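You operate a simulated robot arm through the tools that you are given. There is no shell and no other tool. Be economical: measure what you need, move in short steps, check, and stop when the job is done.

You run a simulated two-armed robot. Do the job below in one go: nothing can be reset, and whatever is moved stays where it is left.

TASK
Take the spacer on the top of the stand under the swing spout and put it away on the top of the packing bench. Take the lid off the white tin and lay it down on the top of the steel bench. Open the ties drawer, put the tie with the black tab on the ledge of the intake table away in the inside the ties drawer, then shut the drawer. Put the fuse that says "16 A" from the ledge of the intake table on the tape roll and the fuse labelled "10 A" on the top of the stand under the swing spout. Take the flat brush and leave it on the top of the stand under the swing spout. Take the green clip and put it on top of the brown disc on the tying bench. Take the brown sack from the middle shelf of the sack rack and put it on the tying bench. Open the hose bench door, fetch the card marked "kernels" from the filling stand and set it on the inside of the bench cupboard, then shut the door. Take the brush from the filling stand and leave it on the open end of the sample bench. Do these in any order. Set down upright: fuse, flat brush, brown sack, card, brush.

The check looks at the end state, three seconds after you hand in, the way a careful person would. Anything else that was tipped, shoved, dropped, spilled or broken makes it a failure. Lids that push on must go on centred and level and be pressed home; caps that screw on are set level and turned clockwise until they are tight.

THE ROBOT
Two 7-joint arms with two-finger parallel grippers on one trunk, on a base that drives. Base frame: it is fixed to the floor where the robot stands at the start and does not move with it; the origin is under the middle of the robot, x ahead of it, y to its left, z up. Units: cm, degrees, N and s.
The left shoulder is at the start at [7.7, 17.9, 101.6], the right one opposite. With the tool pointing down near the work surface each hand reaches from about 10 to 68 cm from the robot's upright axis, wherever it stands, measured 20 degrees to its own side. Places, roughly: brown sack (16x13x26 cm) [-170, 680, 110]; brush (10x5x5 cm) [-130, 580, 60]; card [-125, 600, 75]; disc [-125, 475, 75]; flat brush (8x4x4 cm) [-120, 480, 80]; fuse [-125, 100, 50]; green clip (10x7x3 cm) [-150, 470, 80]; hose bench door [90, 880, 60]; inside of the bench cupboard [70, 880, 40]; inside the ties drawer [-130, 450, 60]; open end of the sample bench (22x26 cm) [272, 842, 84]; spacer (8x8x3 cm) [50, 20, 70]; tape roll (6x6x2 cm) [-130, 130, 50]; tie with the black tab (10x7x3 cm) [-120, 40, 50]; ties drawer [-120, 450, 70]; top of the packing bench [480, 710, 90]; top of the stand under the swing spout [50, 30, 70]; tying bench [-130, 460, 80]; white tin (9x9x10 cm) [470, -20, 80]. Payload 3.91 kg a hand.
Tool frame (each hand has its own): the origin (TCP) lies between the finger pads and is the grasp point; the fingertips stand 3 cm ahead of it; z points along the fingers, y is the line along which they close. Largest opening 11 cm; finger width 2, thickness 1; the body of the gripper, 4.8 by 11.2 cm, starts 5.5 cm behind the TCP.
Orientation is that of the tool frame in the base frame, as a unit quaternion [w, x, y, z]. With the fingers straight down and closing along the base's y, the tool's x points along the base's -x, its y along +y and its z along -z.

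THE INTERFACE
- The arms move only by the tool play_rows. It takes "left_increments", "right_increments" or both (then of equal length, played together; a hand with none holds still); each is one flat list of numbers, 7 for each row, row after row: the closure, from 0 (fully open) to 1 (shut), then the shift along the tool's x, y, z in cm, then the turn, a rotation vector about the tool's x, y, z in degrees. In form: [gripper, dx, dy, dz, wx, wy, wz, gripper, dx, dy, dz, wx, wy, wz, ...]. A call has 1 to 12 rows; each row shifts and turns the commanded pose from where the row before left it, along the tool's axes as they then stand. A row lasts 0.2 s, in which the tool goes at most 5 cm and 8.6 degrees; a call with a longer step from one row to the next is refused whole, and so is a gripper value outside its range. A pose out of reach is approached as far as the arm can. The call stops where the force on the tool passes 40 N (or 10 N more than at its start, if that is more) or the arm is blocked; 0.2 s more then pass. Each finger travels about 7.2 cm/s and halts on what it meets, pressing with about 33 N; the grip force reading is that of the motor and also rises with nothing between the fingers. The clock runs only during rows and for 0.2 s after the last one: add rows that do not move to give the fingers time. The reply holds the time, the measured pose of the TCP, the force on the tool along the base axes, the opening and the grip force, in the units named above and with some noise, with the torque about the TCP (base axes, N m) and any sound that the robot's microphone picked up.
- Cameras (640 x 400 px; columns grow to the right, rows downward): "scene" is now at [21.86, 5.06, 123.52]; the picture's right is [0.58, -0.82, 0.00], its down [-0.20, -0.14, -0.97] and it looks along [0.79, 0.56, -0.24] (base axes); focal length 214 px, centre (320, 200). "left" rides on the left gripper at [7.2, -1.7, -10.3] in its tool frame; the picture's right is [0.23, 0.97, 0.00], its down [-0.76, 0.18, -0.62] and it looks along [-0.61, 0.14, 0.78] (tool axes); focal length 222 px, centre (320, 200). "right" rides on the right gripper at [7.2, 1.7, -10.3] in its tool frame; the picture's right is [-0.23, 0.97, 0.00], its down [-0.76, -0.18, -0.62] and it looks along [-0.61, -0.14, 0.78] (tool axes); focal length 222 px, centre (320, 200).
- grab_frame(camera): a new picture of that camera. No time passes.
- raise_lower(by): slides the trunk up (or, below 0, down) by that many cm; the arms and the scene camera ride with it, the base frame stays. It gives what a move gives, with no picture.
- base_move(legs): drives the robot by 1 to 6 legs, each [ahead, left, turn to the left] in cm, cm and degrees, along the robot's own axes; the way and the turn of a leg run together, so that a leg with both is an arc; at most 150 cm and 180 degrees a leg. The arms and the cameras ride along, it lands a little off, and it stops where it bumps. It gives what a move gives.
- turn_head(pan, tilt): turns the head with the scene camera to pan (to the left, within 80 degrees either way) and tilt (down, from -29 to 69), counted from straight ahead of the robot. It gives what a move gives.
- point_at(camera, pixels): for up to 12 pixels [column, row] of the newest picture of that camera ("zoom" is the newest enlarged one), the place [x, y, z] in the base frame of the surface seen there, good to about 0.2 cm. No time passes.
- enlarge(camera, box): a new picture of the part [left, top, right, bottom] of that camera's present view, enlarged. No time passes.
- finish_job(): hands the job in; it is judged then, once.

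Keep the steps short. Do not move on a guess: measure, check each grasp and each placing, and mend mistakes. In all there are 371 turns and 334 pictures (those below and enlarged ones count). Leave the grippers open and the arms clear of the work at the hand-in unless told otherwise, and finish with a single line.

The tools are called as a command line: name --argument value ..., lists and objects as JSON in quotes. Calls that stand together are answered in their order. play_rows: Moves the arms, as the interface text tells. Its arguments: {"type":"object","properties":{"left_increments":{"type":"array","items":{"type":"number"}},"right_increments":{"type":"array","items":{"type":"number"}}},"required":[]} The other tools are called the same way: raise_lower (by) slides the trunk up or down; base_move (legs) drives the base; turn_head (pan, tilt) turns the head that bears the scene camera; grab_frame (camera) takes a picture; point_at (camera, pixels) gives the place of the surface under pixels of a picture; enlarge (camera, box) takes an enlarged picture of a part of a camera's view; finish_job () hands the job in.

At the start:

```text
clock: 0.0
left_tcp_pos: [40.64, 43.0, 103.24]
left_tcp_rot: [0.004, -0.001, 1.0, 0.002]
left_force: [0.6, -0.4, 0.4]
left_moment: [0.02, -0.01, -0.04]
left_opening: 11.02
left_grip_force: 0.0
right_tcp_pos: [45.05, 3.1, 112.0]
right_tcp_rot: [0.003, 0.002, 1.0, 0.002]
right_force: [-0.5, -0.2, 0.3]
right_moment: [0.0, -0.03, 0.01]
right_opening: 10.99
right_grip_force: 0.0
trunk travel left (down, up): [-27.5, 23.9]
robot x, y, heading: [-0.26, -0.13, 0.1]
head pan, tilt: [48.0, 68.8]
```

scene: 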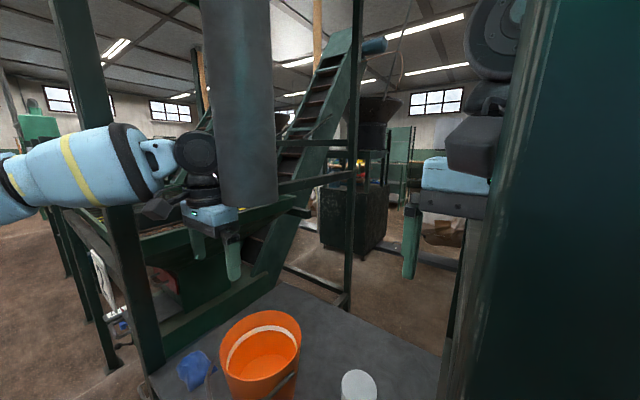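
right: 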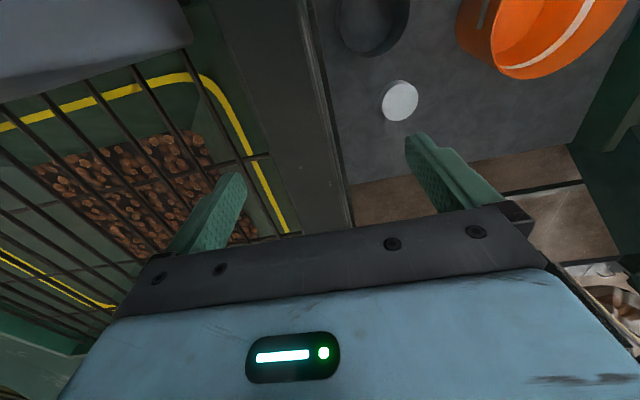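
left: 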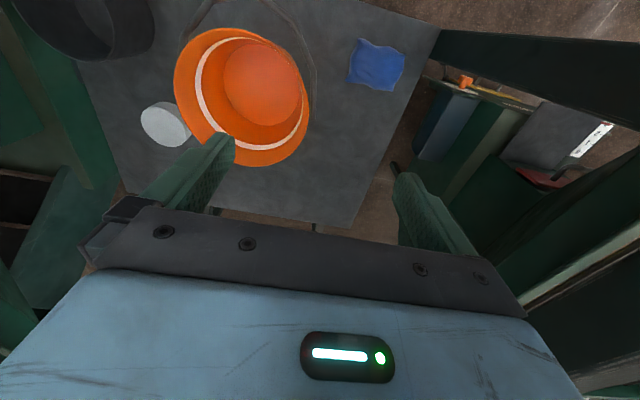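

I start by looking at the stand in front of me with the head turned down and ahead.

turn_head --pan 0 --tilt 50

grab_frame --camera "scene"

```text
clock: 1.2
left_tcp_pos: [40.62, 43.3, 102.9]
left_tcp_rot: [0.004, -0.002, 1.0, 0.0]
left_force: [0.5, -0.5, 0.0]
left_moment: [-0.01, -0.02, 0.03]
left_opening: 10.99
left_grip_force: 0.0
right_tcp_pos: [45.11, 3.2, 111.8]
right_tcp_rot: [0.001, 0.004, 1.0, 0.002]
right_force: [-0.4, -0.1, 0.4]
right_moment: [0.03, -0.02, 0.01]
right_opening: 11.0
right_grip_force: 0.1
trunk travel left (down, up): [-27.5, 23.9]
robot x, y, heading: [0.13, -0.22, -0.1]
head pan, tilt: [0.0, 50.0]
```

```text
330 pictures are left
```

scene: 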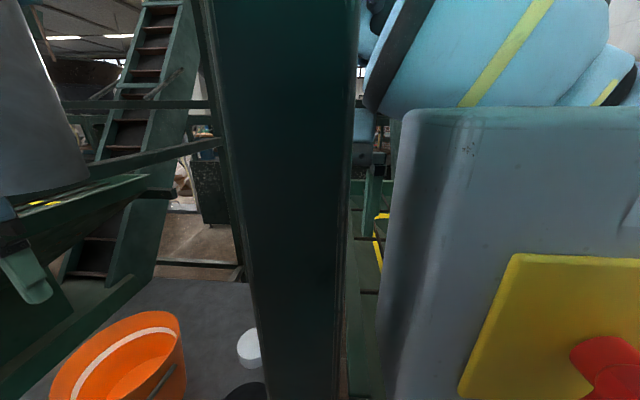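

I see a post in front; the stand holds an orange bucket, a white thing, a black round thing and a blue cloth. I measure them in the left and right pictures.

point_at --camera "left" --pixels '[[165, 123], [85, 25], [376, 65], [240, 90], [120, 110], [330, 190], [240, 40], [425, 45], [60, 20]]'

point_at --camera "right" --pixels '[[400, 100], [372, 20], [372, 45], [430, 60], [320, 100], [250, 100], [180, 150], [405, 130], [540, 20]]'

turn_head --pan 25 --tilt 65

grab_frame --camera "scene"

```text
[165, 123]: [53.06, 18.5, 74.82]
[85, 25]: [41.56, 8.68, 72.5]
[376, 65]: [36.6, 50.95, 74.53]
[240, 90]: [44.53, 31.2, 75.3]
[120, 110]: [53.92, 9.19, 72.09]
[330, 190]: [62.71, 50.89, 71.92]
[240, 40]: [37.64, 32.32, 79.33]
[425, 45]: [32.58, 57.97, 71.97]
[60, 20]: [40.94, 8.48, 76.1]
```

```text
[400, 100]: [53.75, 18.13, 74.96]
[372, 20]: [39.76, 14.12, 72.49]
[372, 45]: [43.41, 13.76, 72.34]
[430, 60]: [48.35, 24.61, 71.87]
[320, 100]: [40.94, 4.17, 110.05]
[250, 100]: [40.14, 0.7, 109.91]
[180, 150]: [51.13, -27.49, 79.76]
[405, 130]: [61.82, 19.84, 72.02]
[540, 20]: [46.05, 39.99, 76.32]
```

```text
clock: 2.0
left_tcp_pos: [40.43, 42.49, 103.41]
left_tcp_rot: [0.006, 0.0, 1.0, 0.004]
left_force: [-0.1, -1.0, 0.0]
left_moment: [0.01, -0.05, -0.03]
left_opening: 10.98
left_grip_force: 0.1
right_tcp_pos: [44.74, 2.56, 112.09]
right_tcp_rot: [0.004, 0.002, 1.0, 0.005]
right_force: [0.3, 0.3, -0.1]
right_moment: [0.02, -0.01, 0.01]
right_opening: 11.0
right_grip_force: 0.0
trunk travel left (down, up): [-27.5, 23.9]
robot x, y, heading: [0.22, -0.2, 0.2]
head pan, tilt: [25.0, 65.0]
```

```text
329 pictures are left
```

scene: 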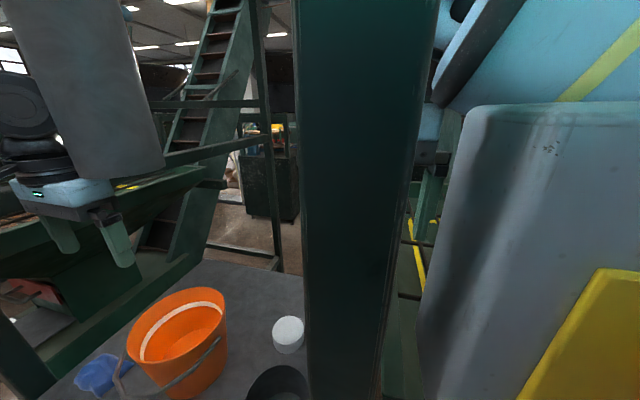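

I measure the post and the pipe near the hands.

point_at --camera "scene" --pixels '[[340, 50], [340, 200], [340, 370], [305, 200], [410, 100], [430, 30], [390, 300], [480, 250], [440, 300], [80, 100], [140, 150], [275, 380]]'

grab_frame --camera "right"

grab_frame --camera "left"

```text
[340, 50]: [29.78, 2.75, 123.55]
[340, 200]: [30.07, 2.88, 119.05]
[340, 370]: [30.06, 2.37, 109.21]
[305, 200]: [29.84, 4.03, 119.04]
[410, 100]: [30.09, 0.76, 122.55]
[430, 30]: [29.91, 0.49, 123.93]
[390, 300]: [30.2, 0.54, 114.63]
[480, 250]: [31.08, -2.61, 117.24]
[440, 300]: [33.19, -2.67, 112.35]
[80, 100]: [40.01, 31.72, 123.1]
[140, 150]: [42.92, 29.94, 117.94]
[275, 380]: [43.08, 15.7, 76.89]
```

```text
328 pictures are left
```

right: 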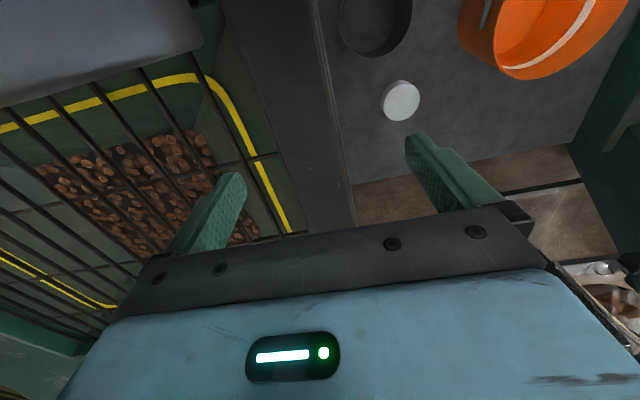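

```text
327 pictures are left
```

left: 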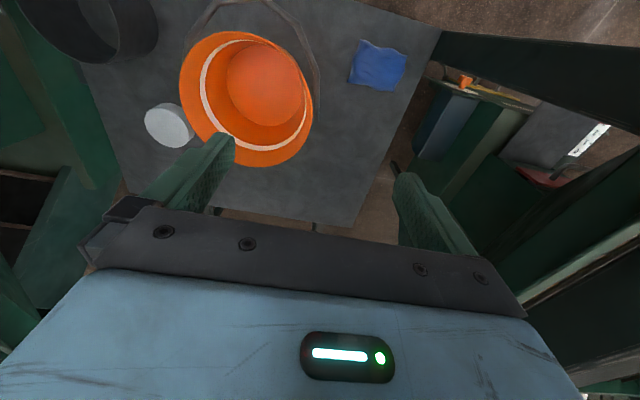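

The post is near; I look at it from several head angles to know its extent before moving anything.

point_at --camera "right" --pixels '[[230, 20], [290, 20], [315, 20], [260, 140], [300, 200], [345, 215], [330, 120], [280, 100], [100, 30], [180, 30], [150, 90], [100, 110]]'

turn_head --pan -10 --tilt 10

grab_frame --camera "scene"

point_at --camera "scene" --pixels '[[200, 100], [320, 100], [320, 20], [320, 200], [400, 200], [450, 200], [500, 150], [600, 100], [500, 300], [250, 200], [230, 100], [400, 50]]'

```text
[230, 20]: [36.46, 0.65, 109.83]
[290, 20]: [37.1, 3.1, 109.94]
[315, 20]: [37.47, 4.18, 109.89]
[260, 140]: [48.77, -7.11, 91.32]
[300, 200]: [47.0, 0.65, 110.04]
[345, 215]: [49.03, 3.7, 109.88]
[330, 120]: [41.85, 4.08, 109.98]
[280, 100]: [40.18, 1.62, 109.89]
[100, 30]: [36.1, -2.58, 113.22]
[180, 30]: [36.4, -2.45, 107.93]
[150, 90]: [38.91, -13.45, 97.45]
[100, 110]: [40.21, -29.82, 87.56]
```

```text
clock: 3.3
left_tcp_pos: [41.45, 43.23, 102.61]
left_tcp_rot: [0.0, -0.001, 1.0, 0.0]
left_force: [-0.1, 0.5, -0.9]
left_moment: [-0.04, 0.02, 0.0]
left_opening: 11.02
left_grip_force: 0.1
right_tcp_pos: [45.86, 3.48, 111.49]
right_tcp_rot: [-0.002, 0.001, 1.0, 0.0]
right_force: [1.0, 0.9, -0.8]
right_moment: [-0.02, 0.03, 0.03]
right_opening: 11.0
right_grip_force: 0.0
trunk travel left (down, up): [-27.5, 23.9]
robot x, y, heading: [0.15, -0.03, 0.2]
head pan, tilt: [-10.0, 10.0]
```

```text
326 pictures are left
```

scene: 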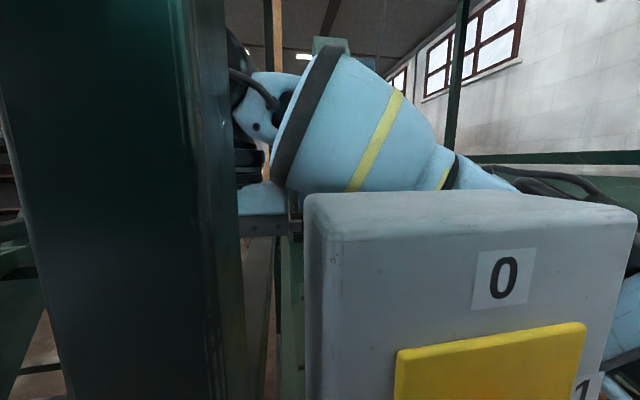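

```text
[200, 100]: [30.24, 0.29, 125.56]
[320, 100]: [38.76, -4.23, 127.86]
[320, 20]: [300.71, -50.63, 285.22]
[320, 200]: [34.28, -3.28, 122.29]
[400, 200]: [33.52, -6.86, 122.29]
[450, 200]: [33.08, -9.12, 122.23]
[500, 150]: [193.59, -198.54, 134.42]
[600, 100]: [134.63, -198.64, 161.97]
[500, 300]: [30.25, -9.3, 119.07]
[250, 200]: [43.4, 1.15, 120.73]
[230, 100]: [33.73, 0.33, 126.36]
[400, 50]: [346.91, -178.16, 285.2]
```

Beam at z 110 under the right hand (fingers straddle it), tall post at x 30–34, a switch box with top at z 122. Now I look at the pipe near the left arm.

turn_head --pan 50 --tilt 30

grab_frame --camera "scene"

point_at --camera "scene" --pixels '[[300, 50], [250, 50], [350, 50], [300, 150], [300, 190], [150, 150], [220, 150], [320, 320], [150, 250], [100, 100], [400, 250], [50, 150]]'

```text
clock: 4.6
left_tcp_pos: [40.64, 42.38, 103.33]
left_tcp_rot: [0.005, 0.0, 1.0, 0.005]
left_force: [-0.4, 0.0, 0.4]
left_moment: [-0.01, 0.01, 0.0]
left_opening: 10.99
left_grip_force: 0.1
right_tcp_pos: [45.14, 2.51, 111.83]
right_tcp_rot: [0.002, 0.002, 1.0, 0.006]
right_force: [-0.7, -0.4, 0.8]
right_moment: [0.03, 0.01, 0.03]
right_opening: 10.99
right_grip_force: 0.2
trunk travel left (down, up): [-27.5, 23.9]
robot x, y, heading: [0.13, -0.03, 0.1]
head pan, tilt: [50.0, 30.0]
```

```text
325 pictures are left
```

scene: 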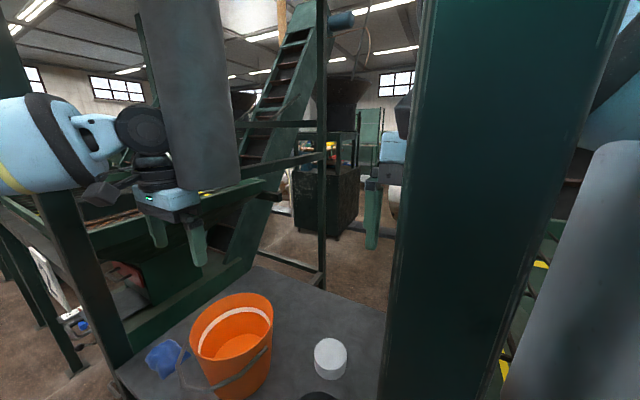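

```text
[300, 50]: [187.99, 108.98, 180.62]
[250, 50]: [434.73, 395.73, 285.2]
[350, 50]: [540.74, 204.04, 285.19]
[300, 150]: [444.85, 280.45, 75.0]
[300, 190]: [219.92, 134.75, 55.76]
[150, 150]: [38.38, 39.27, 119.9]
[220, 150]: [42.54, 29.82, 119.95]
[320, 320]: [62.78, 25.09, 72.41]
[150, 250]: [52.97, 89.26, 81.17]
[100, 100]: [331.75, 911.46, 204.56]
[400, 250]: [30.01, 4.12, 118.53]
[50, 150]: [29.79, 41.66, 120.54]
```

I measure the bucket rim, spacer edges, pot and post at left in this view.

enlarge --camera "scene" --box '[110, 260, 430, 400]'

point_at --camera "scene" --pixels '[[272, 308], [193, 325], [240, 296], [270, 350], [331, 345], [316, 355], [345, 362], [331, 370], [320, 398], [165, 360], [90, 300], [120, 340]]'

```text
2.00 times, centred on (270, 330) of scene
```

zoom: 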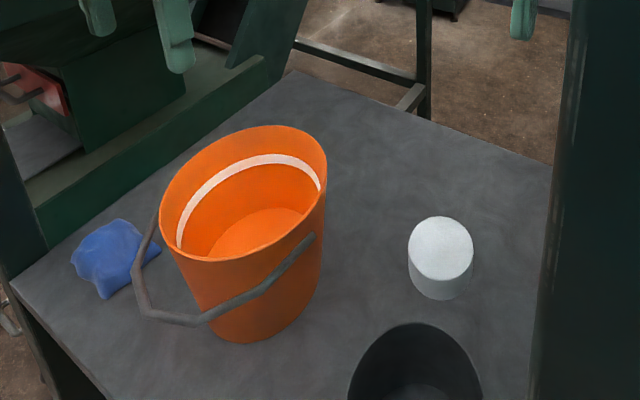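

```text
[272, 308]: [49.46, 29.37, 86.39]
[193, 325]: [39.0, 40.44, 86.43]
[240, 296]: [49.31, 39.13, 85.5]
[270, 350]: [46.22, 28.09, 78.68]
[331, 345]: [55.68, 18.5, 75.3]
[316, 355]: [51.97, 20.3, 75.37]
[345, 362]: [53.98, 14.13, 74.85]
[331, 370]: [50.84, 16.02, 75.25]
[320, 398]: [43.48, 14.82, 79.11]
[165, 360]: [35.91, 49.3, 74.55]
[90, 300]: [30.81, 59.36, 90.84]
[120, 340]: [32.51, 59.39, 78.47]
```

The left hand must go round in front of the pipe and bucket: I pull it back, then shift it right, staying high.

play_rows --left_increments '[0, 4.7, 0, 0, 0, 0, 0, 0, 4.7, 0, 0, 0, 0, 0, 0, 4.7, 0, 0, 0, 0, 0, 0, 0, -4.2, 0, 0, 0, 0, 0, 0, -4.2, 0, 0, 0, 0, 0, 0, -4.2, 0, 0, 0, 0, 0, 0, -4.2, 0, 0, 0, 0, 0, 0, -4.2, 0, 0, 0, 0, 0, 0, -4.2, 0, 0, 0, 0]'

grab_frame --camera "scene"

grab_frame --camera "left"

```text
clock: 6.6
left_tcp_pos: [26.57, 16.84, 102.87]
left_tcp_rot: [0.003, 0.0, 1.0, 0.005]
left_force: [-0.2, 0.2, 0.2]
left_moment: [0.04, 0.0, 0.0]
left_opening: 10.99
left_grip_force: 0.1
right_tcp_pos: [45.08, 2.5, 111.88]
right_tcp_rot: [0.001, 0.002, 1.0, 0.005]
right_force: [0.0, -0.9, -0.1]
right_moment: [0.02, 0.02, 0.01]
right_opening: 11.0
right_grip_force: 0.0
trunk travel left (down, up): [-27.5, 23.9]
robot x, y, heading: [-0.14, -0.24, -0.1]
head pan, tilt: [50.0, 30.0]
```

```text
323 pictures are left
```

scene: 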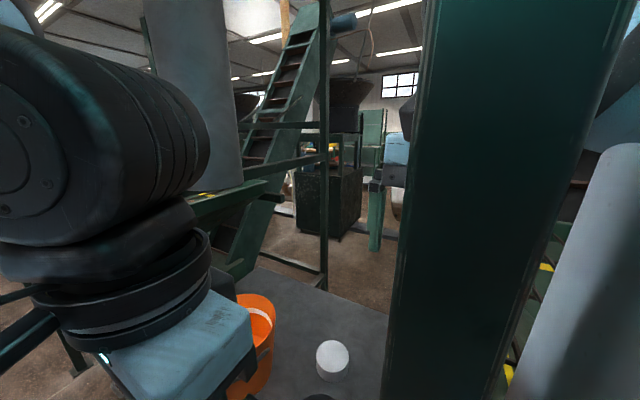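

```text
322 pictures are left
```

left: 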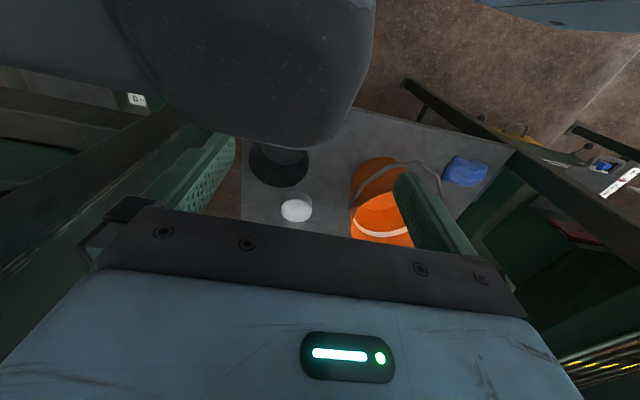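

The spacer now shows at (297,210) in the left picture. I measure its edges and the pot.

enlarge --camera "left" --box '[220, 130, 460, 280]'

point_at --camera "zoom" --pixels '[[204, 212], [168, 212], [238, 212], [204, 188], [204, 232], [110, 50], [240, 90], [160, 140], [360, 200], [360, 170], [204, 245]]'

```text
2.67 times, centred on (340, 205) of left
```

zoom: 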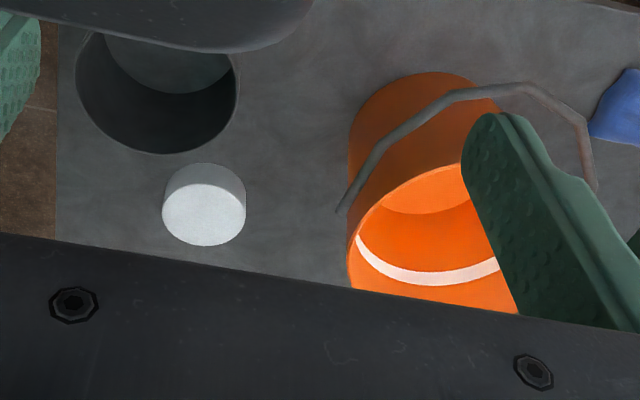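

```text
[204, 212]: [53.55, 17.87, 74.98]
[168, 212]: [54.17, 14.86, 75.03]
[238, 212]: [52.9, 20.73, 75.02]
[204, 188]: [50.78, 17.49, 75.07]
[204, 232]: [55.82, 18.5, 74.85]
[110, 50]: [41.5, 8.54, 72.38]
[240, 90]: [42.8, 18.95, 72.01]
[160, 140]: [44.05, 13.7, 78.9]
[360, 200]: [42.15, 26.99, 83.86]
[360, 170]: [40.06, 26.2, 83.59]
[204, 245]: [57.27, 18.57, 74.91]
```

I lower the left hand to about z 86 (tips above pot rim 79), still in front of the stand.

play_rows --left_increments '[0, 0, 0, 4.3, 0, 0, 0, 0, 0, 0, 4.3, 0, 0, 0, 0, 0, 0, 4.3, 0, 0, 0, 0, 0, 0, 4, 0, 0, 0]'

grab_frame --camera "scene"

```text
clock: 7.0
left_tcp_pos: [26.96, 16.72, 100.25]
left_tcp_rot: [0.004, -0.002, 1.0, 0.0]
left_force: [9.2, -0.2, 4.8]
left_moment: [-0.09, 1.37, 0.04]
left_opening: 11.01
left_grip_force: 0.1
left hand out of reach, approached as far as the arm can: row 2
right_tcp_pos: [45.05, 2.29, 111.78]
right_tcp_rot: [0.001, 0.002, 1.0, 0.005]
right_force: [-0.7, -0.2, -0.4]
right_moment: [0.01, -0.03, -0.03]
right_opening: 11.01
right_grip_force: 0.1
trunk travel left (down, up): [-27.5, 23.9]
robot x, y, heading: [0.21, 0.0, 0.1]
head pan, tilt: [50.0, 30.0]
stopped in row 2 (left hand): the force on the tool passed its limit at 154 N (the readings are from after the stop); the commanded pose is now the measured one
```

```text
320 pictures are left
```

scene: 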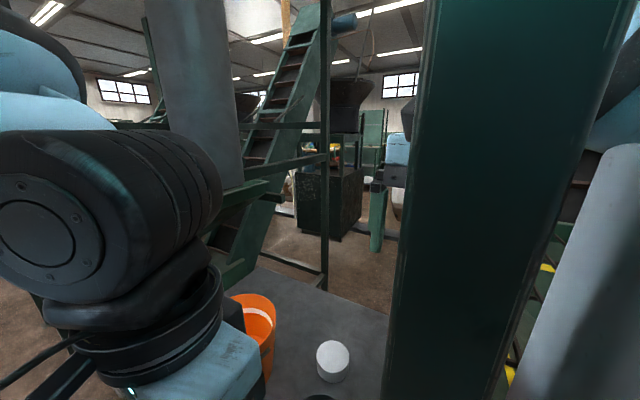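

It touched something at my own trunk (force toward +x). I lift a little, go forward to x≈38 with y≈16, then check.

play_rows --left_increments '[0, -2, 0, -2, 0, 0, 0, 0, -4.5, 0, 0, 0, 0, 0, 0, -4.5, 0, 0, 0, 0, 0]'

grab_frame --camera "scene"

grab_frame --camera "left"

```text
clock: 7.8
left_tcp_pos: [37.81, 16.93, 102.42]
left_tcp_rot: [0.002, -0.003, 1.0, 0.0]
left_force: [0.3, 0.0, 0.7]
left_moment: [-0.01, 0.0, 0.01]
left_opening: 10.99
left_grip_force: 0.1
right_tcp_pos: [45.06, 2.55, 111.88]
right_tcp_rot: [0.002, 0.002, 1.0, 0.005]
right_force: [-0.2, -0.3, -0.4]
right_moment: [0.01, -0.02, 0.0]
right_opening: 11.01
right_grip_force: 0.0
trunk travel left (down, up): [-27.5, 23.9]
robot x, y, heading: [0.13, -0.31, -0.1]
head pan, tilt: [50.0, 30.0]
```

```text
319 pictures are left
```

scene: 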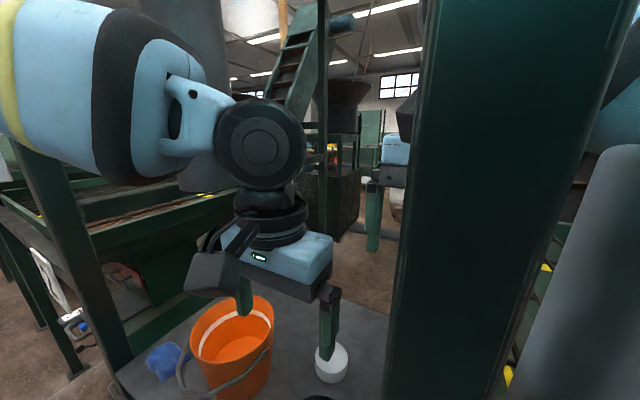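

```text
318 pictures are left
```

left: 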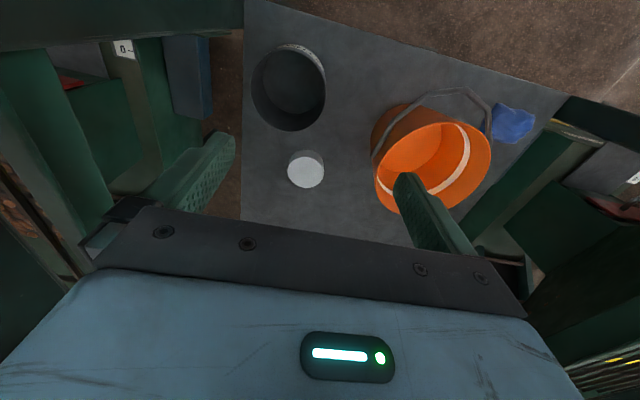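

Clear. I descend to z≈88 while shifting slightly right, then go forward over the spacer at [53.7,17.8].

play_rows --left_increments '[0, 0, -1, 4, 0, 0, 0, 0, 0, 0, 4, 0, 0, 0, 0, 0, 0, 4, 0, 0, 0, 0, 0, 0, 2.4, 0, 0, 0, 0, -4, 0, 0, 0, 0, 0, 0, -4, 0, 0, 0, 0, 0, 0, -4, 0.9, 0, 0, 0, 0, 0, -3.9, 0.9, 0, 0, 0, 0]'

grab_frame --camera "left"

grab_frame --camera "scene"

```text
clock: 9.6
left_tcp_pos: [53.54, 18.53, 87.5]
left_tcp_rot: [0.0, -0.004, 1.0, -0.002]
left_force: [0.0, 0.1, 0.3]
left_moment: [-0.06, 0.03, 0.02]
left_opening: 11.01
left_grip_force: 0.1
right_tcp_pos: [45.11, 2.72, 111.97]
right_tcp_rot: [0.003, 0.005, 1.0, 0.006]
right_force: [-0.8, 0.1, -0.6]
right_moment: [0.01, 0.0, -0.03]
right_opening: 11.0
right_grip_force: 0.0
trunk travel left (down, up): [-27.5, 23.9]
robot x, y, heading: [-0.01, 0.14, 0.2]
head pan, tilt: [50.0, 30.0]
```

```text
317 pictures are left
```

left: 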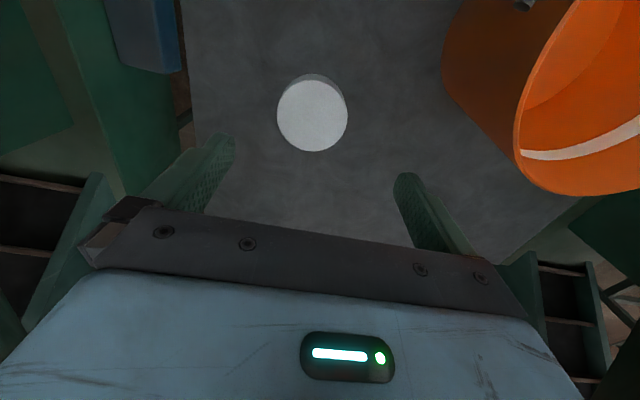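

```text
316 pictures are left
```

scene: 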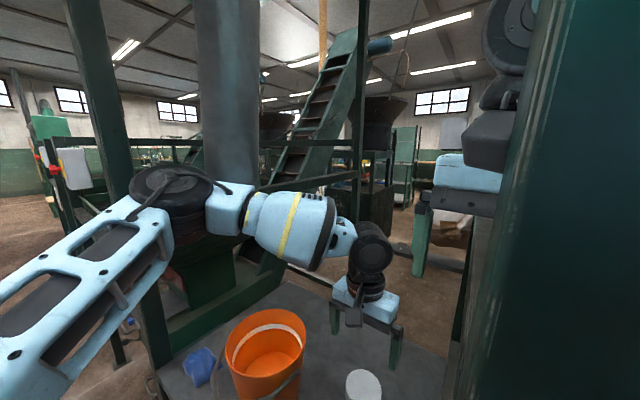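

I measure the spacer in the hand picture.

point_at --camera "left" --pixels '[[312, 115], [279, 115], [345, 115], [312, 84], [312, 148]]'

```text
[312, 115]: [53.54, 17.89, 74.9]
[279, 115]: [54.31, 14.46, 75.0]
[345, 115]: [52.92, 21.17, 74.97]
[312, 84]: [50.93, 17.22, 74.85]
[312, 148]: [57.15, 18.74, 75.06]
```

Nearly centred. I go down 11.7 cm and close.

play_rows --left_increments '[0, -0.2, -0.4, 4, 0, 0, 0, 0, 0, 0, 4, 0, 0, 0, 0, 0, 0, 2.5, 0, 0, 0, 0, 0, 0, 1.3, 0, 0, 0, 1, 0, 0, 0, 0, 0, 0, 1, 0, 0, 0, 0, 0, 0, 1, 0, 0, 0, 0, 0, 0]'

```text
clock: 11.2
left_tcp_pos: [53.93, 17.66, 76.35]
left_tcp_rot: [0.003, -0.002, 1.0, -0.003]
left_force: [-0.2, 0.1, -1.4]
left_moment: [-0.01, 0.03, 0.04]
left_opening: 7.06
left_grip_force: 32.7
right_tcp_pos: [44.85, 2.69, 111.91]
right_tcp_rot: [0.002, 0.003, 1.0, 0.004]
right_force: [-0.2, 1.5, -0.7]
right_moment: [0.03, 0.0, -0.03]
right_opening: 11.0
right_grip_force: 0.0
trunk travel left (down, up): [-27.5, 23.9]
robot x, y, heading: [-0.04, -0.19, 0.1]
head pan, tilt: [50.0, 30.0]
```

Gripped (7.06 cm). I lift to z≈90, retract along the same way to x≈38.

play_rows --left_increments '[1, 0, 0, -4, 0, 0, 0, 1, 0, 0, -4, 0, 0, 0, 1, 0, 0, -5, 0, 0, 0, 1, 4, -0.9, 0, 0, 0, 0, 1, 4, -0.9, 0, 0, 0, 0, 1, 4, 0, 0, 0, 0, 0, 1, 4, 0, 0, 0, 0, 0, 1, 0, 0, -4, 0, 0, 0, 1, 0, 0, -4, 0, 0, 0, 1, 0, 0, -4, 0, 0, 0]'

turn_head --pan -40 --tilt 10

grab_frame --camera "scene"

grab_frame --camera "left"

```text
clock: 13.4
left_tcp_pos: [37.78, 15.86, 101.04]
left_tcp_rot: [0.003, -0.002, 1.0, -0.002]
left_force: [0.0, -0.9, -3.0]
left_moment: [-0.01, -0.02, -0.01]
left_opening: 7.08
left_grip_force: 33.6
right_tcp_pos: [44.95, 2.66, 112.01]
right_tcp_rot: [0.002, 0.004, 1.0, 0.005]
right_force: [0.1, -1.0, 0.7]
right_moment: [0.0, -0.04, 0.03]
right_opening: 10.98
right_grip_force: 0.0
trunk travel left (down, up): [-27.5, 23.9]
robot x, y, heading: [-0.02, 0.0, -0.1]
head pan, tilt: [50.0, 30.0]
```

```text
clock: 15.1
left_tcp_pos: [38.42, 16.8, 100.67]
left_tcp_rot: [0.001, -0.003, 1.0, -0.007]
left_force: [-1.0, 0.7, -3.4]
left_moment: [-0.01, 0.03, -0.01]
left_opening: 7.06
left_grip_force: 32.6
right_tcp_pos: [45.44, 3.83, 111.62]
right_tcp_rot: [0.0, 0.001, 1.0, -0.002]
right_force: [0.9, -0.9, -0.2]
right_moment: [-0.06, 0.03, -0.04]
right_opening: 10.96
right_grip_force: 0.2
trunk travel left (down, up): [-27.5, 23.9]
robot x, y, heading: [-0.2, 0.12, -0.2]
head pan, tilt: [-40.0, 10.0]
```

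```text
315 pictures are left
```

scene: 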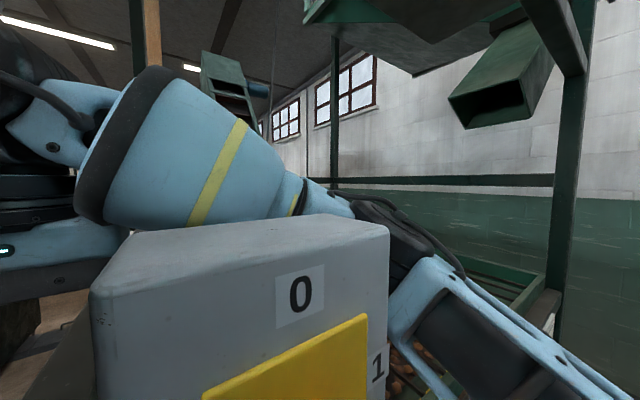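

```text
314 pictures are left
```

left: 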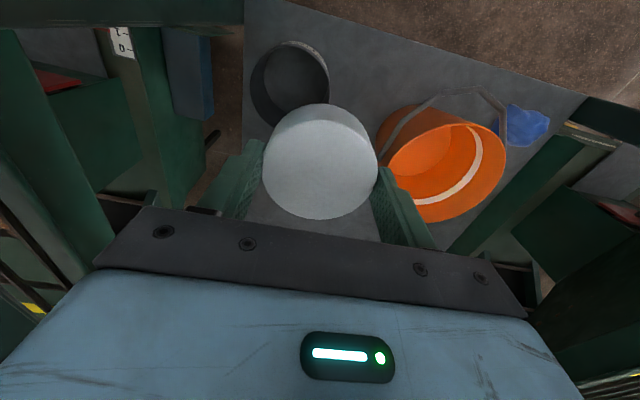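

The right forearm lies over the box. I check the distance of the overhead hopper before raising the trunk.

point_at --camera "scene" --pixels '[[500, 90], [420, 50], [555, 150], [200, 100], [150, 230], [380, 225], [385, 300], [230, 60], [560, 30], [200, 240], [420, 220], [100, 100]]'

```text
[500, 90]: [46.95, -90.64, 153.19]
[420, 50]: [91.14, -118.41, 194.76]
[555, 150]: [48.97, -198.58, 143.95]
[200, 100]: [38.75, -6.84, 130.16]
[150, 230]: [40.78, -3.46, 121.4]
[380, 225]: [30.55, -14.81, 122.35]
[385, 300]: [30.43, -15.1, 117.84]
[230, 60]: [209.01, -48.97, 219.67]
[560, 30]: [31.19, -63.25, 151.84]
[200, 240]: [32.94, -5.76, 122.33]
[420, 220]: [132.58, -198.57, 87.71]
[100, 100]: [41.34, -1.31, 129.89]
```

Free above. I raise the trunk by 15.

raise_lower --by 15

play_rows --right_increments '[0, 0, 0, -2, 0, 0, 0, 0, 0, -4, 0, 0, 0, 0, 0, 0, -4, 0, 0, 0, 0, 0, 0, -4, 0, 0, 0, 0, 0, 0, -4, 0, 0, 0, 0]'

grab_frame --camera "scene"

grab_frame --camera "right"

```text
clock: 16.8
left_tcp_pos: [38.68, 16.38, 115.53]
left_tcp_rot: [-0.001, -0.003, 1.0, -0.004]
left_force: [0.0, -0.2, -2.7]
left_moment: [-0.03, 0.01, -0.01]
left_opening: 7.1
left_grip_force: 32.7
right_tcp_pos: [45.9, 3.38, 126.43]
right_tcp_rot: [-0.002, 0.002, 1.0, 0.001]
right_force: [-0.3, 0.1, -0.4]
right_moment: [-0.02, -0.05, 0.01]
right_opening: 10.99
right_grip_force: 0.0
trunk travel left (down, up): [-42.5, 8.9]
robot x, y, heading: [-0.34, -0.12, -0.0]
head pan, tilt: [-40.0, 10.0]
```

```text
clock: 18.0
left_tcp_pos: [38.68, 16.27, 115.67]
left_tcp_rot: [-0.001, -0.003, 1.0, -0.004]
left_force: [-0.4, -0.4, -2.9]
left_moment: [0.0, 0.0, -0.04]
left_opening: 7.07
left_grip_force: 33.1
right_tcp_pos: [45.83, -12.73, 128.59]
right_tcp_rot: [-0.002, 0.002, 1.0, 0.0]
right_force: [-0.1, -0.3, 0.1]
right_moment: [0.05, -0.03, 0.01]
right_opening: 11.02
right_grip_force: 0.0
trunk travel left (down, up): [-42.5, 8.9]
robot x, y, heading: [-0.02, -0.22, -0.1]
head pan, tilt: [-40.0, 10.0]
```

```text
313 pictures are left
```

scene: 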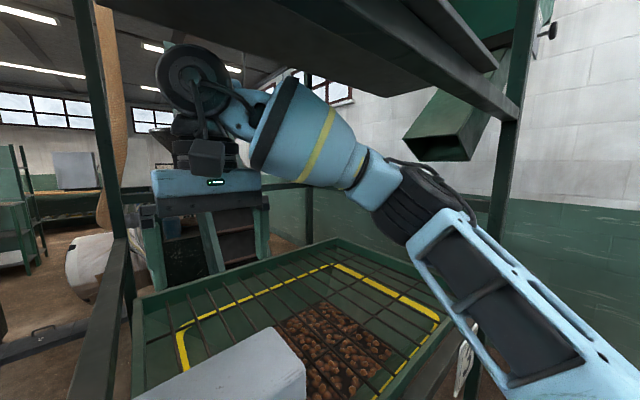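

```text
312 pictures are left
```

right: 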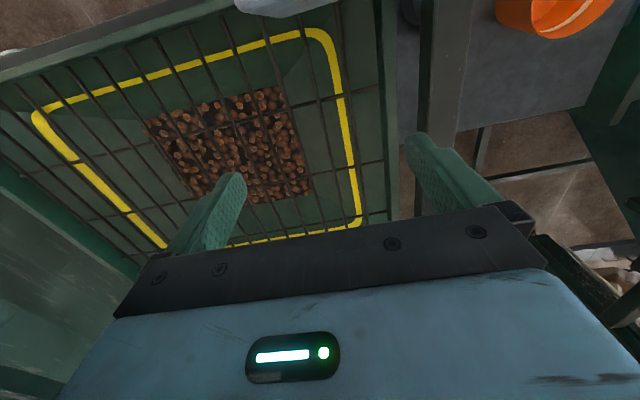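

An overhead panel is near the top. I measure it and the bars around the right arm.

point_at --camera "scene" --pixels '[[200, 20], [350, 50], [450, 80], [510, 100], [440, 130], [500, 200], [90, 100], [110, 280], [310, 110], [190, 75], [470, 260], [230, 360]]'

```text
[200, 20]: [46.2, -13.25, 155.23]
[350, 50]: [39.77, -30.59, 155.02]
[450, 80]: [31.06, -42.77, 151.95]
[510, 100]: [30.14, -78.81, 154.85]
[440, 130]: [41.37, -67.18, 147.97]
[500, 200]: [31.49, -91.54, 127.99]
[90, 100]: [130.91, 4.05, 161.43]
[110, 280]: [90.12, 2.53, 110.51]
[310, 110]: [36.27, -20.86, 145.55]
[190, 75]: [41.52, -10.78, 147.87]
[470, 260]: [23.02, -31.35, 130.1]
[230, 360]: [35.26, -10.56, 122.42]
```

I shift the right hand further right past the box, then lower the trunk for clearance under the panel.

play_rows --right_increments '[0, 0, -4.5, 0, 0, 0, 0, 0, 0, -4.5, 0, 0, 0, 0, 0, 0, -4.5, 0, 0, 0, 0]'

raise_lower --by -8

grab_frame --camera "scene"

```text
clock: 18.8
left_tcp_pos: [38.52, 16.37, 115.67]
left_tcp_rot: [0.0, -0.003, 1.0, -0.004]
left_force: [0.0, 0.3, -1.9]
left_moment: [0.01, -0.01, 0.0]
left_opening: 7.05
left_grip_force: 32.9
right_tcp_pos: [45.61, -26.18, 128.59]
right_tcp_rot: [-0.001, 0.001, 1.0, 0.002]
right_force: [0.0, -0.5, -0.6]
right_moment: [-0.03, -0.01, 0.0]
right_opening: 10.98
right_grip_force: 0.0
trunk travel left (down, up): [-42.5, 8.9]
robot x, y, heading: [-0.18, -0.11, 0.2]
head pan, tilt: [-40.0, 10.0]
```

```text
clock: 20.0
left_tcp_pos: [38.26, 16.58, 107.65]
left_tcp_rot: [0.001, -0.003, 1.0, -0.005]
left_force: [-0.4, 0.2, -3.3]
left_moment: [0.02, -0.04, 0.03]
left_opening: 7.07
left_grip_force: 33.2
right_tcp_pos: [45.28, -25.85, 120.67]
right_tcp_rot: [0.001, 0.002, 1.0, 0.0]
right_force: [-0.7, -0.3, 0.4]
right_moment: [0.02, 0.01, 0.0]
right_opening: 11.0
right_grip_force: 0.0
trunk travel left (down, up): [-34.5, 16.9]
robot x, y, heading: [-0.07, 0.05, -0.1]
head pan, tilt: [-40.0, 10.0]
```

```text
311 pictures are left
```

scene: 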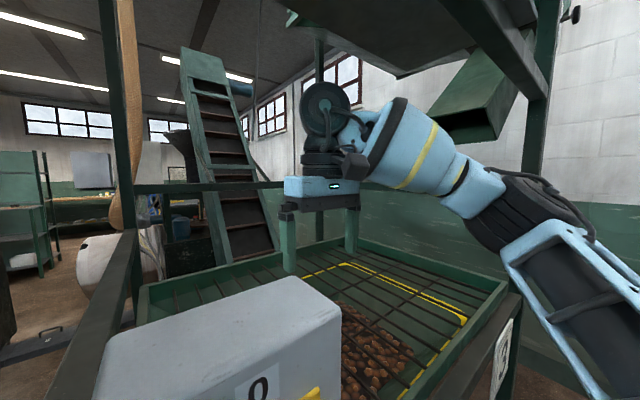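

I look to both sides (and partly behind) before backing out.

turn_head --pan 80 --tilt 25

grab_frame --camera "scene"

point_at --camera "scene" --pixels '[[20, 250], [60, 250], [60, 350], [150, 250], [150, 350], [250, 300], [350, 250], [20, 380], [100, 300], [200, 200], [300, 200], [400, 250]]'

turn_head --pan -80 --tilt 25

grab_frame --camera "scene"

point_at --camera "scene" --pixels '[[620, 250], [580, 250], [580, 350], [500, 250], [500, 350], [400, 300], [300, 250], [620, 380], [540, 300], [450, 200], [350, 200], [560, 200]]'

```text
clock: 22.0
left_tcp_pos: [38.02, 15.65, 107.9]
left_tcp_rot: [0.002, -0.004, 1.0, -0.001]
left_force: [-0.3, 1.3, -3.4]
left_moment: [-0.02, 0.01, 0.03]
left_opening: 7.07
left_grip_force: 32.9
right_tcp_pos: [45.13, -26.87, 120.6]
right_tcp_rot: [0.001, 0.002, 1.0, 0.005]
right_force: [0.7, 0.1, 0.1]
right_moment: [-0.02, -0.02, 0.01]
right_opening: 10.99
right_grip_force: 0.1
trunk travel left (down, up): [-34.5, 16.9]
robot x, y, heading: [-0.14, -0.16, -0.1]
head pan, tilt: [80.0, 25.0]
```

```text
310 pictures are left
```

scene: 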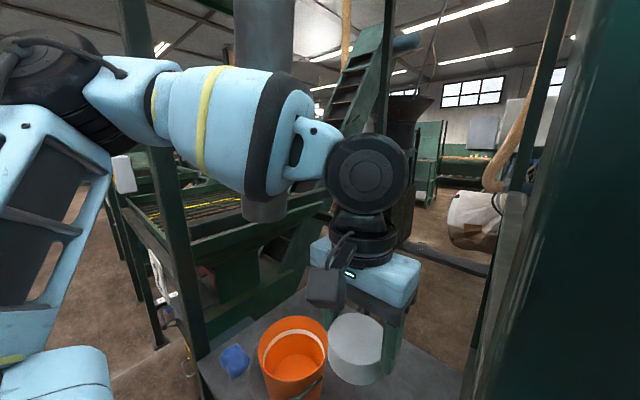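

```text
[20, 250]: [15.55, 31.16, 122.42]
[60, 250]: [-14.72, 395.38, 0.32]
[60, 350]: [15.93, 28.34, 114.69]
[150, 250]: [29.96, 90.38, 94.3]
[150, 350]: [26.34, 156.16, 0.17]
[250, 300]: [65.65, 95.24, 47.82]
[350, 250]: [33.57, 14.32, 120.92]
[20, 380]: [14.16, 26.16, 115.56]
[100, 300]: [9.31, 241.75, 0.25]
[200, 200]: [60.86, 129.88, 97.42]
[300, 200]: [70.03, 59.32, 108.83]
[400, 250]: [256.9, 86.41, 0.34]
```

```text
clock: 24.4
left_tcp_pos: [37.85, 17.04, 107.81]
left_tcp_rot: [0.003, -0.003, 1.0, -0.007]
left_force: [-0.2, 0.8, -3.1]
left_moment: [-0.01, 0.0, -0.02]
left_opening: 7.09
left_grip_force: 32.9
right_tcp_pos: [44.74, -25.33, 120.95]
right_tcp_rot: [0.003, 0.002, 1.0, -0.002]
right_force: [0.1, 0.5, -1.7]
right_moment: [0.01, -0.01, -0.03]
right_opening: 10.99
right_grip_force: 0.0
trunk travel left (down, up): [-34.5, 16.9]
robot x, y, heading: [0.03, 0.05, -0.0]
head pan, tilt: [-80.0, 25.0]
```

```text
309 pictures are left
```

scene: 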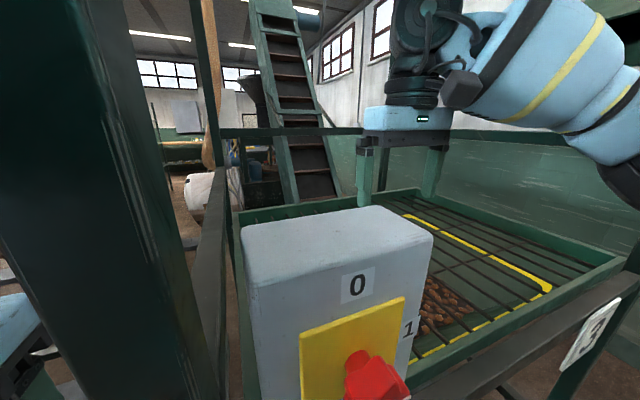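

```text
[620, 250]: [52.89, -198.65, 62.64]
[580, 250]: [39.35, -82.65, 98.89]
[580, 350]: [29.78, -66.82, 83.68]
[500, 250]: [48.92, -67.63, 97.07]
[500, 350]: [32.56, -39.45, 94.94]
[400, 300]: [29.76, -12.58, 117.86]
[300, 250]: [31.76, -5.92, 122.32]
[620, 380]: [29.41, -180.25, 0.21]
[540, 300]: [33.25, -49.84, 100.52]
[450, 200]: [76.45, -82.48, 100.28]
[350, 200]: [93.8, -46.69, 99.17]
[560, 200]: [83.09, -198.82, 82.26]
```

The view seems to lag the head reading; I grab once more.

grab_frame --camera "scene"

turn_head --pan -80 --tilt 25

grab_frame --camera "scene"

```text
308 pictures are left
```

scene: 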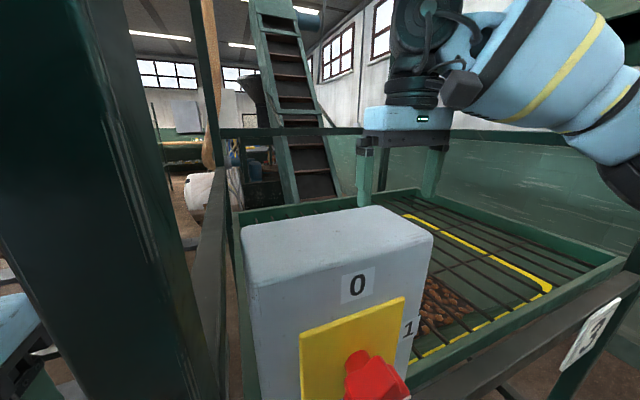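

```text
clock: 25.0
left_tcp_pos: [37.74, 16.98, 107.9]
left_tcp_rot: [0.003, -0.002, 1.0, -0.008]
left_force: [-0.4, 0.5, -2.8]
left_moment: [0.0, 0.01, 0.0]
left_opening: 7.04
left_grip_force: 33.5
right_tcp_pos: [44.93, -25.48, 121.0]
right_tcp_rot: [0.003, 0.002, 1.0, -0.001]
right_force: [-0.5, -0.5, -0.3]
right_moment: [-0.01, -0.01, 0.0]
right_opening: 10.97
right_grip_force: 0.0
trunk travel left (down, up): [-34.5, 16.9]
robot x, y, heading: [0.3, 0.27, 0.2]
head pan, tilt: [-80.0, 25.0]
```

```text
307 pictures are left
```

scene: 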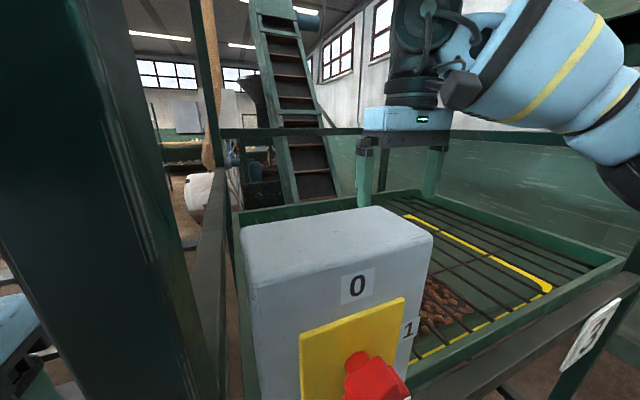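

The view does not match the reported pan; I test another setting.

turn_head --pan -60 --tilt 0

grab_frame --camera "scene"

point_at --camera "scene" --pixels '[[320, 200], [320, 300], [100, 200], [540, 200], [320, 350], [200, 300], [600, 300]]'

```text
clock: 25.9
left_tcp_pos: [38.33, 17.04, 107.55]
left_tcp_rot: [0.0, -0.003, 1.0, -0.008]
left_force: [0.7, 1.0, -2.3]
left_moment: [0.02, -0.01, 0.01]
left_opening: 7.06
left_grip_force: 32.7
right_tcp_pos: [45.66, -25.31, 120.74]
right_tcp_rot: [0.001, 0.002, 1.0, -0.001]
right_force: [-0.7, -0.5, -0.1]
right_moment: [0.02, -0.01, 0.02]
right_opening: 11.01
right_grip_force: 0.1
trunk travel left (down, up): [-34.5, 16.9]
robot x, y, heading: [0.15, 0.1, -0.0]
head pan, tilt: [-60.0, 0.0]
```

```text
306 pictures are left
```

scene: 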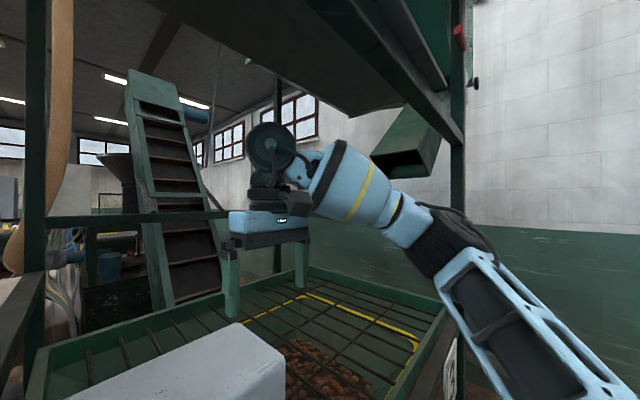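

```text
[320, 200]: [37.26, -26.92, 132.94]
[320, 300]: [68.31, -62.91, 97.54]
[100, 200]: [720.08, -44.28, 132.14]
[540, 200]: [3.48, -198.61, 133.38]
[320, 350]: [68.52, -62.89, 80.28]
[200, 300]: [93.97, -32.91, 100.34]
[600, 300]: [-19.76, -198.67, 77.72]
```

Good enough; the intake table lies far behind (x≈-120). I back out 40 cm straight.

base_move --legs '[[-40, 0, 0]]'

turn_head --pan 60 --tilt 10

grab_frame --camera "scene"

point_at --camera "scene" --pixels '[[20, 200], [20, 300], [150, 300], [320, 300], [320, 200], [450, 300], [100, 380], [600, 200]]'

```text
clock: 28.4
left_tcp_pos: [-1.93, 16.34, 107.61]
left_tcp_rot: [-0.001, -0.002, 1.0, -0.004]
left_force: [0.2, 0.6, -3.4]
left_moment: [0.0, -0.01, -0.01]
left_opening: 7.03
left_grip_force: 33.2
right_tcp_pos: [4.91, -26.04, 120.57]
right_tcp_rot: [-0.002, 0.002, 1.0, 0.0]
right_force: [0.7, 0.5, -0.2]
right_moment: [0.01, -0.02, -0.01]
right_opening: 11.0
right_grip_force: 0.2
trunk travel left (down, up): [-34.5, 16.9]
robot x, y, heading: [-40.9, -0.4, -0.1]
head pan, tilt: [-60.0, 0.0]
```

```text
clock: 30.4
left_tcp_pos: [-2.02, 16.38, 107.71]
left_tcp_rot: [-0.002, -0.002, 1.0, -0.004]
left_force: [0.4, 0.3, -2.4]
left_moment: [-0.02, -0.02, -0.01]
left_opening: 7.07
left_grip_force: 32.9
right_tcp_pos: [5.0, -26.02, 120.42]
right_tcp_rot: [-0.002, 0.003, 1.0, 0.001]
right_force: [0.2, -0.1, 0.3]
right_moment: [0.0, -0.02, 0.0]
right_opening: 11.02
right_grip_force: 0.1
trunk travel left (down, up): [-34.5, 16.9]
robot x, y, heading: [-40.52, 0.19, -0.1]
head pan, tilt: [60.0, 10.0]
```

```text
305 pictures are left
```

scene: 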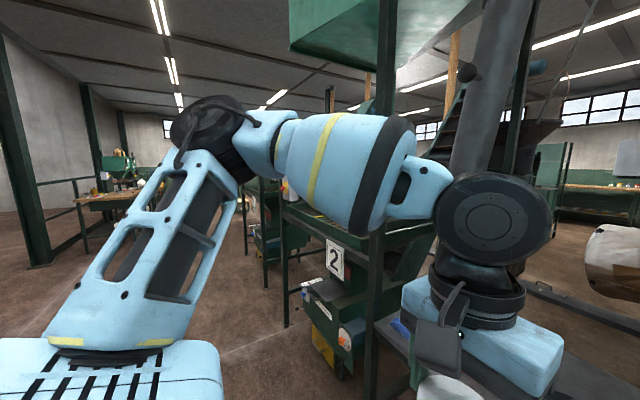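

```text
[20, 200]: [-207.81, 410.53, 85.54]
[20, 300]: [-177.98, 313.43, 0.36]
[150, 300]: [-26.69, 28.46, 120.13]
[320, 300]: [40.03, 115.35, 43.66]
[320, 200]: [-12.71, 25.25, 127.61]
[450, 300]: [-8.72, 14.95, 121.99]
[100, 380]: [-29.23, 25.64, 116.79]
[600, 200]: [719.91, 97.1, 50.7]
```

The floor on the left is clear. I turn left 90° in place (arms sweep within 55 cm) and look.

base_move --legs '[[0, 0, 90]]'

turn_head --pan 60 --tilt 20

grab_frame --camera "scene"

turn_head --pan 0 --tilt 10

grab_frame --camera "scene"

```text
clock: 34.7
left_tcp_pos: [-56.77, 38.89, 107.66]
left_tcp_rot: [0.003, -0.706, 0.708, -0.004]
left_force: [-0.7, -0.1, -3.0]
left_moment: [0.0, -0.02, -0.02]
left_opening: 7.07
left_grip_force: 33.3
right_tcp_pos: [-14.32, 45.55, 120.6]
right_tcp_rot: [-0.002, -0.703, 0.711, -0.001]
right_force: [0.6, 0.1, 0.6]
right_moment: [0.02, -0.02, -0.03]
right_opening: 11.0
right_grip_force: 0.0
trunk travel left (down, up): [-34.5, 16.9]
robot x, y, heading: [-40.71, -0.06, 89.7]
head pan, tilt: [60.0, 10.0]
```

```text
clock: 35.4
left_tcp_pos: [-56.72, 38.81, 107.66]
left_tcp_rot: [0.003, -0.706, 0.708, -0.003]
left_force: [0.8, -0.3, -2.5]
left_moment: [-0.01, -0.01, -0.03]
left_opening: 7.07
left_grip_force: 33.1
right_tcp_pos: [-14.25, 45.64, 120.57]
right_tcp_rot: [-0.002, -0.703, 0.711, 0.0]
right_force: [-0.7, -0.2, -0.5]
right_moment: [-0.02, 0.02, -0.03]
right_opening: 11.0
right_grip_force: 0.0
trunk travel left (down, up): [-34.5, 16.9]
robot x, y, heading: [-40.66, -0.09, 89.4]
head pan, tilt: [60.0, 20.0]
```

```text
304 pictures are left
```

scene: 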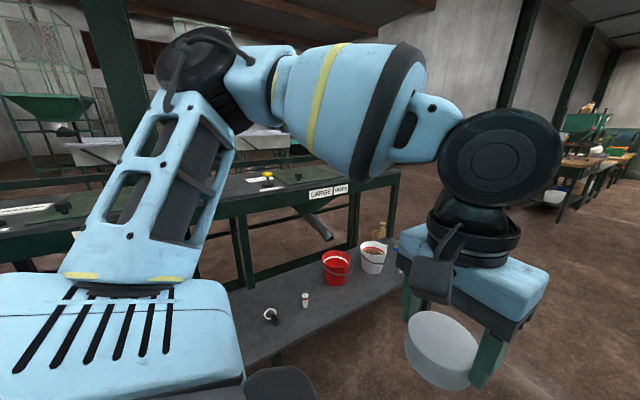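

```text
clock: 36.7
left_tcp_pos: [-56.79, 38.84, 107.55]
left_tcp_rot: [0.002, -0.706, 0.709, -0.003]
left_force: [0.2, -0.6, -2.7]
left_moment: [0.01, 0.05, -0.02]
left_opening: 7.05
left_grip_force: 33.0
right_tcp_pos: [-14.28, 45.59, 120.52]
right_tcp_rot: [-0.002, -0.703, 0.711, -0.001]
right_force: [0.0, -0.1, -0.5]
right_moment: [0.04, 0.03, -0.03]
right_opening: 11.0
right_grip_force: 0.1
trunk travel left (down, up): [-34.5, 16.9]
robot x, y, heading: [-40.7, 0.15, 89.7]
head pan, tilt: [0.0, 10.0]
```

```text
303 pictures are left
```

scene: 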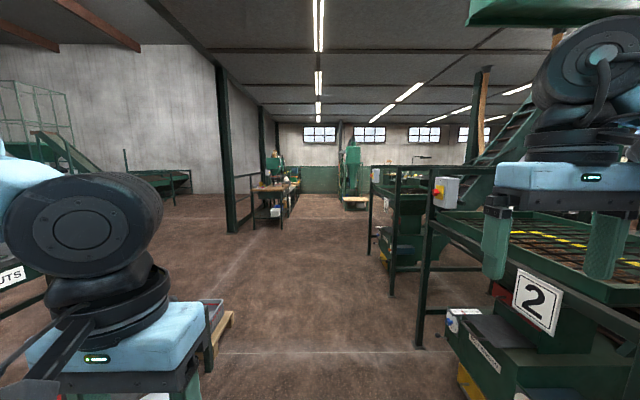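

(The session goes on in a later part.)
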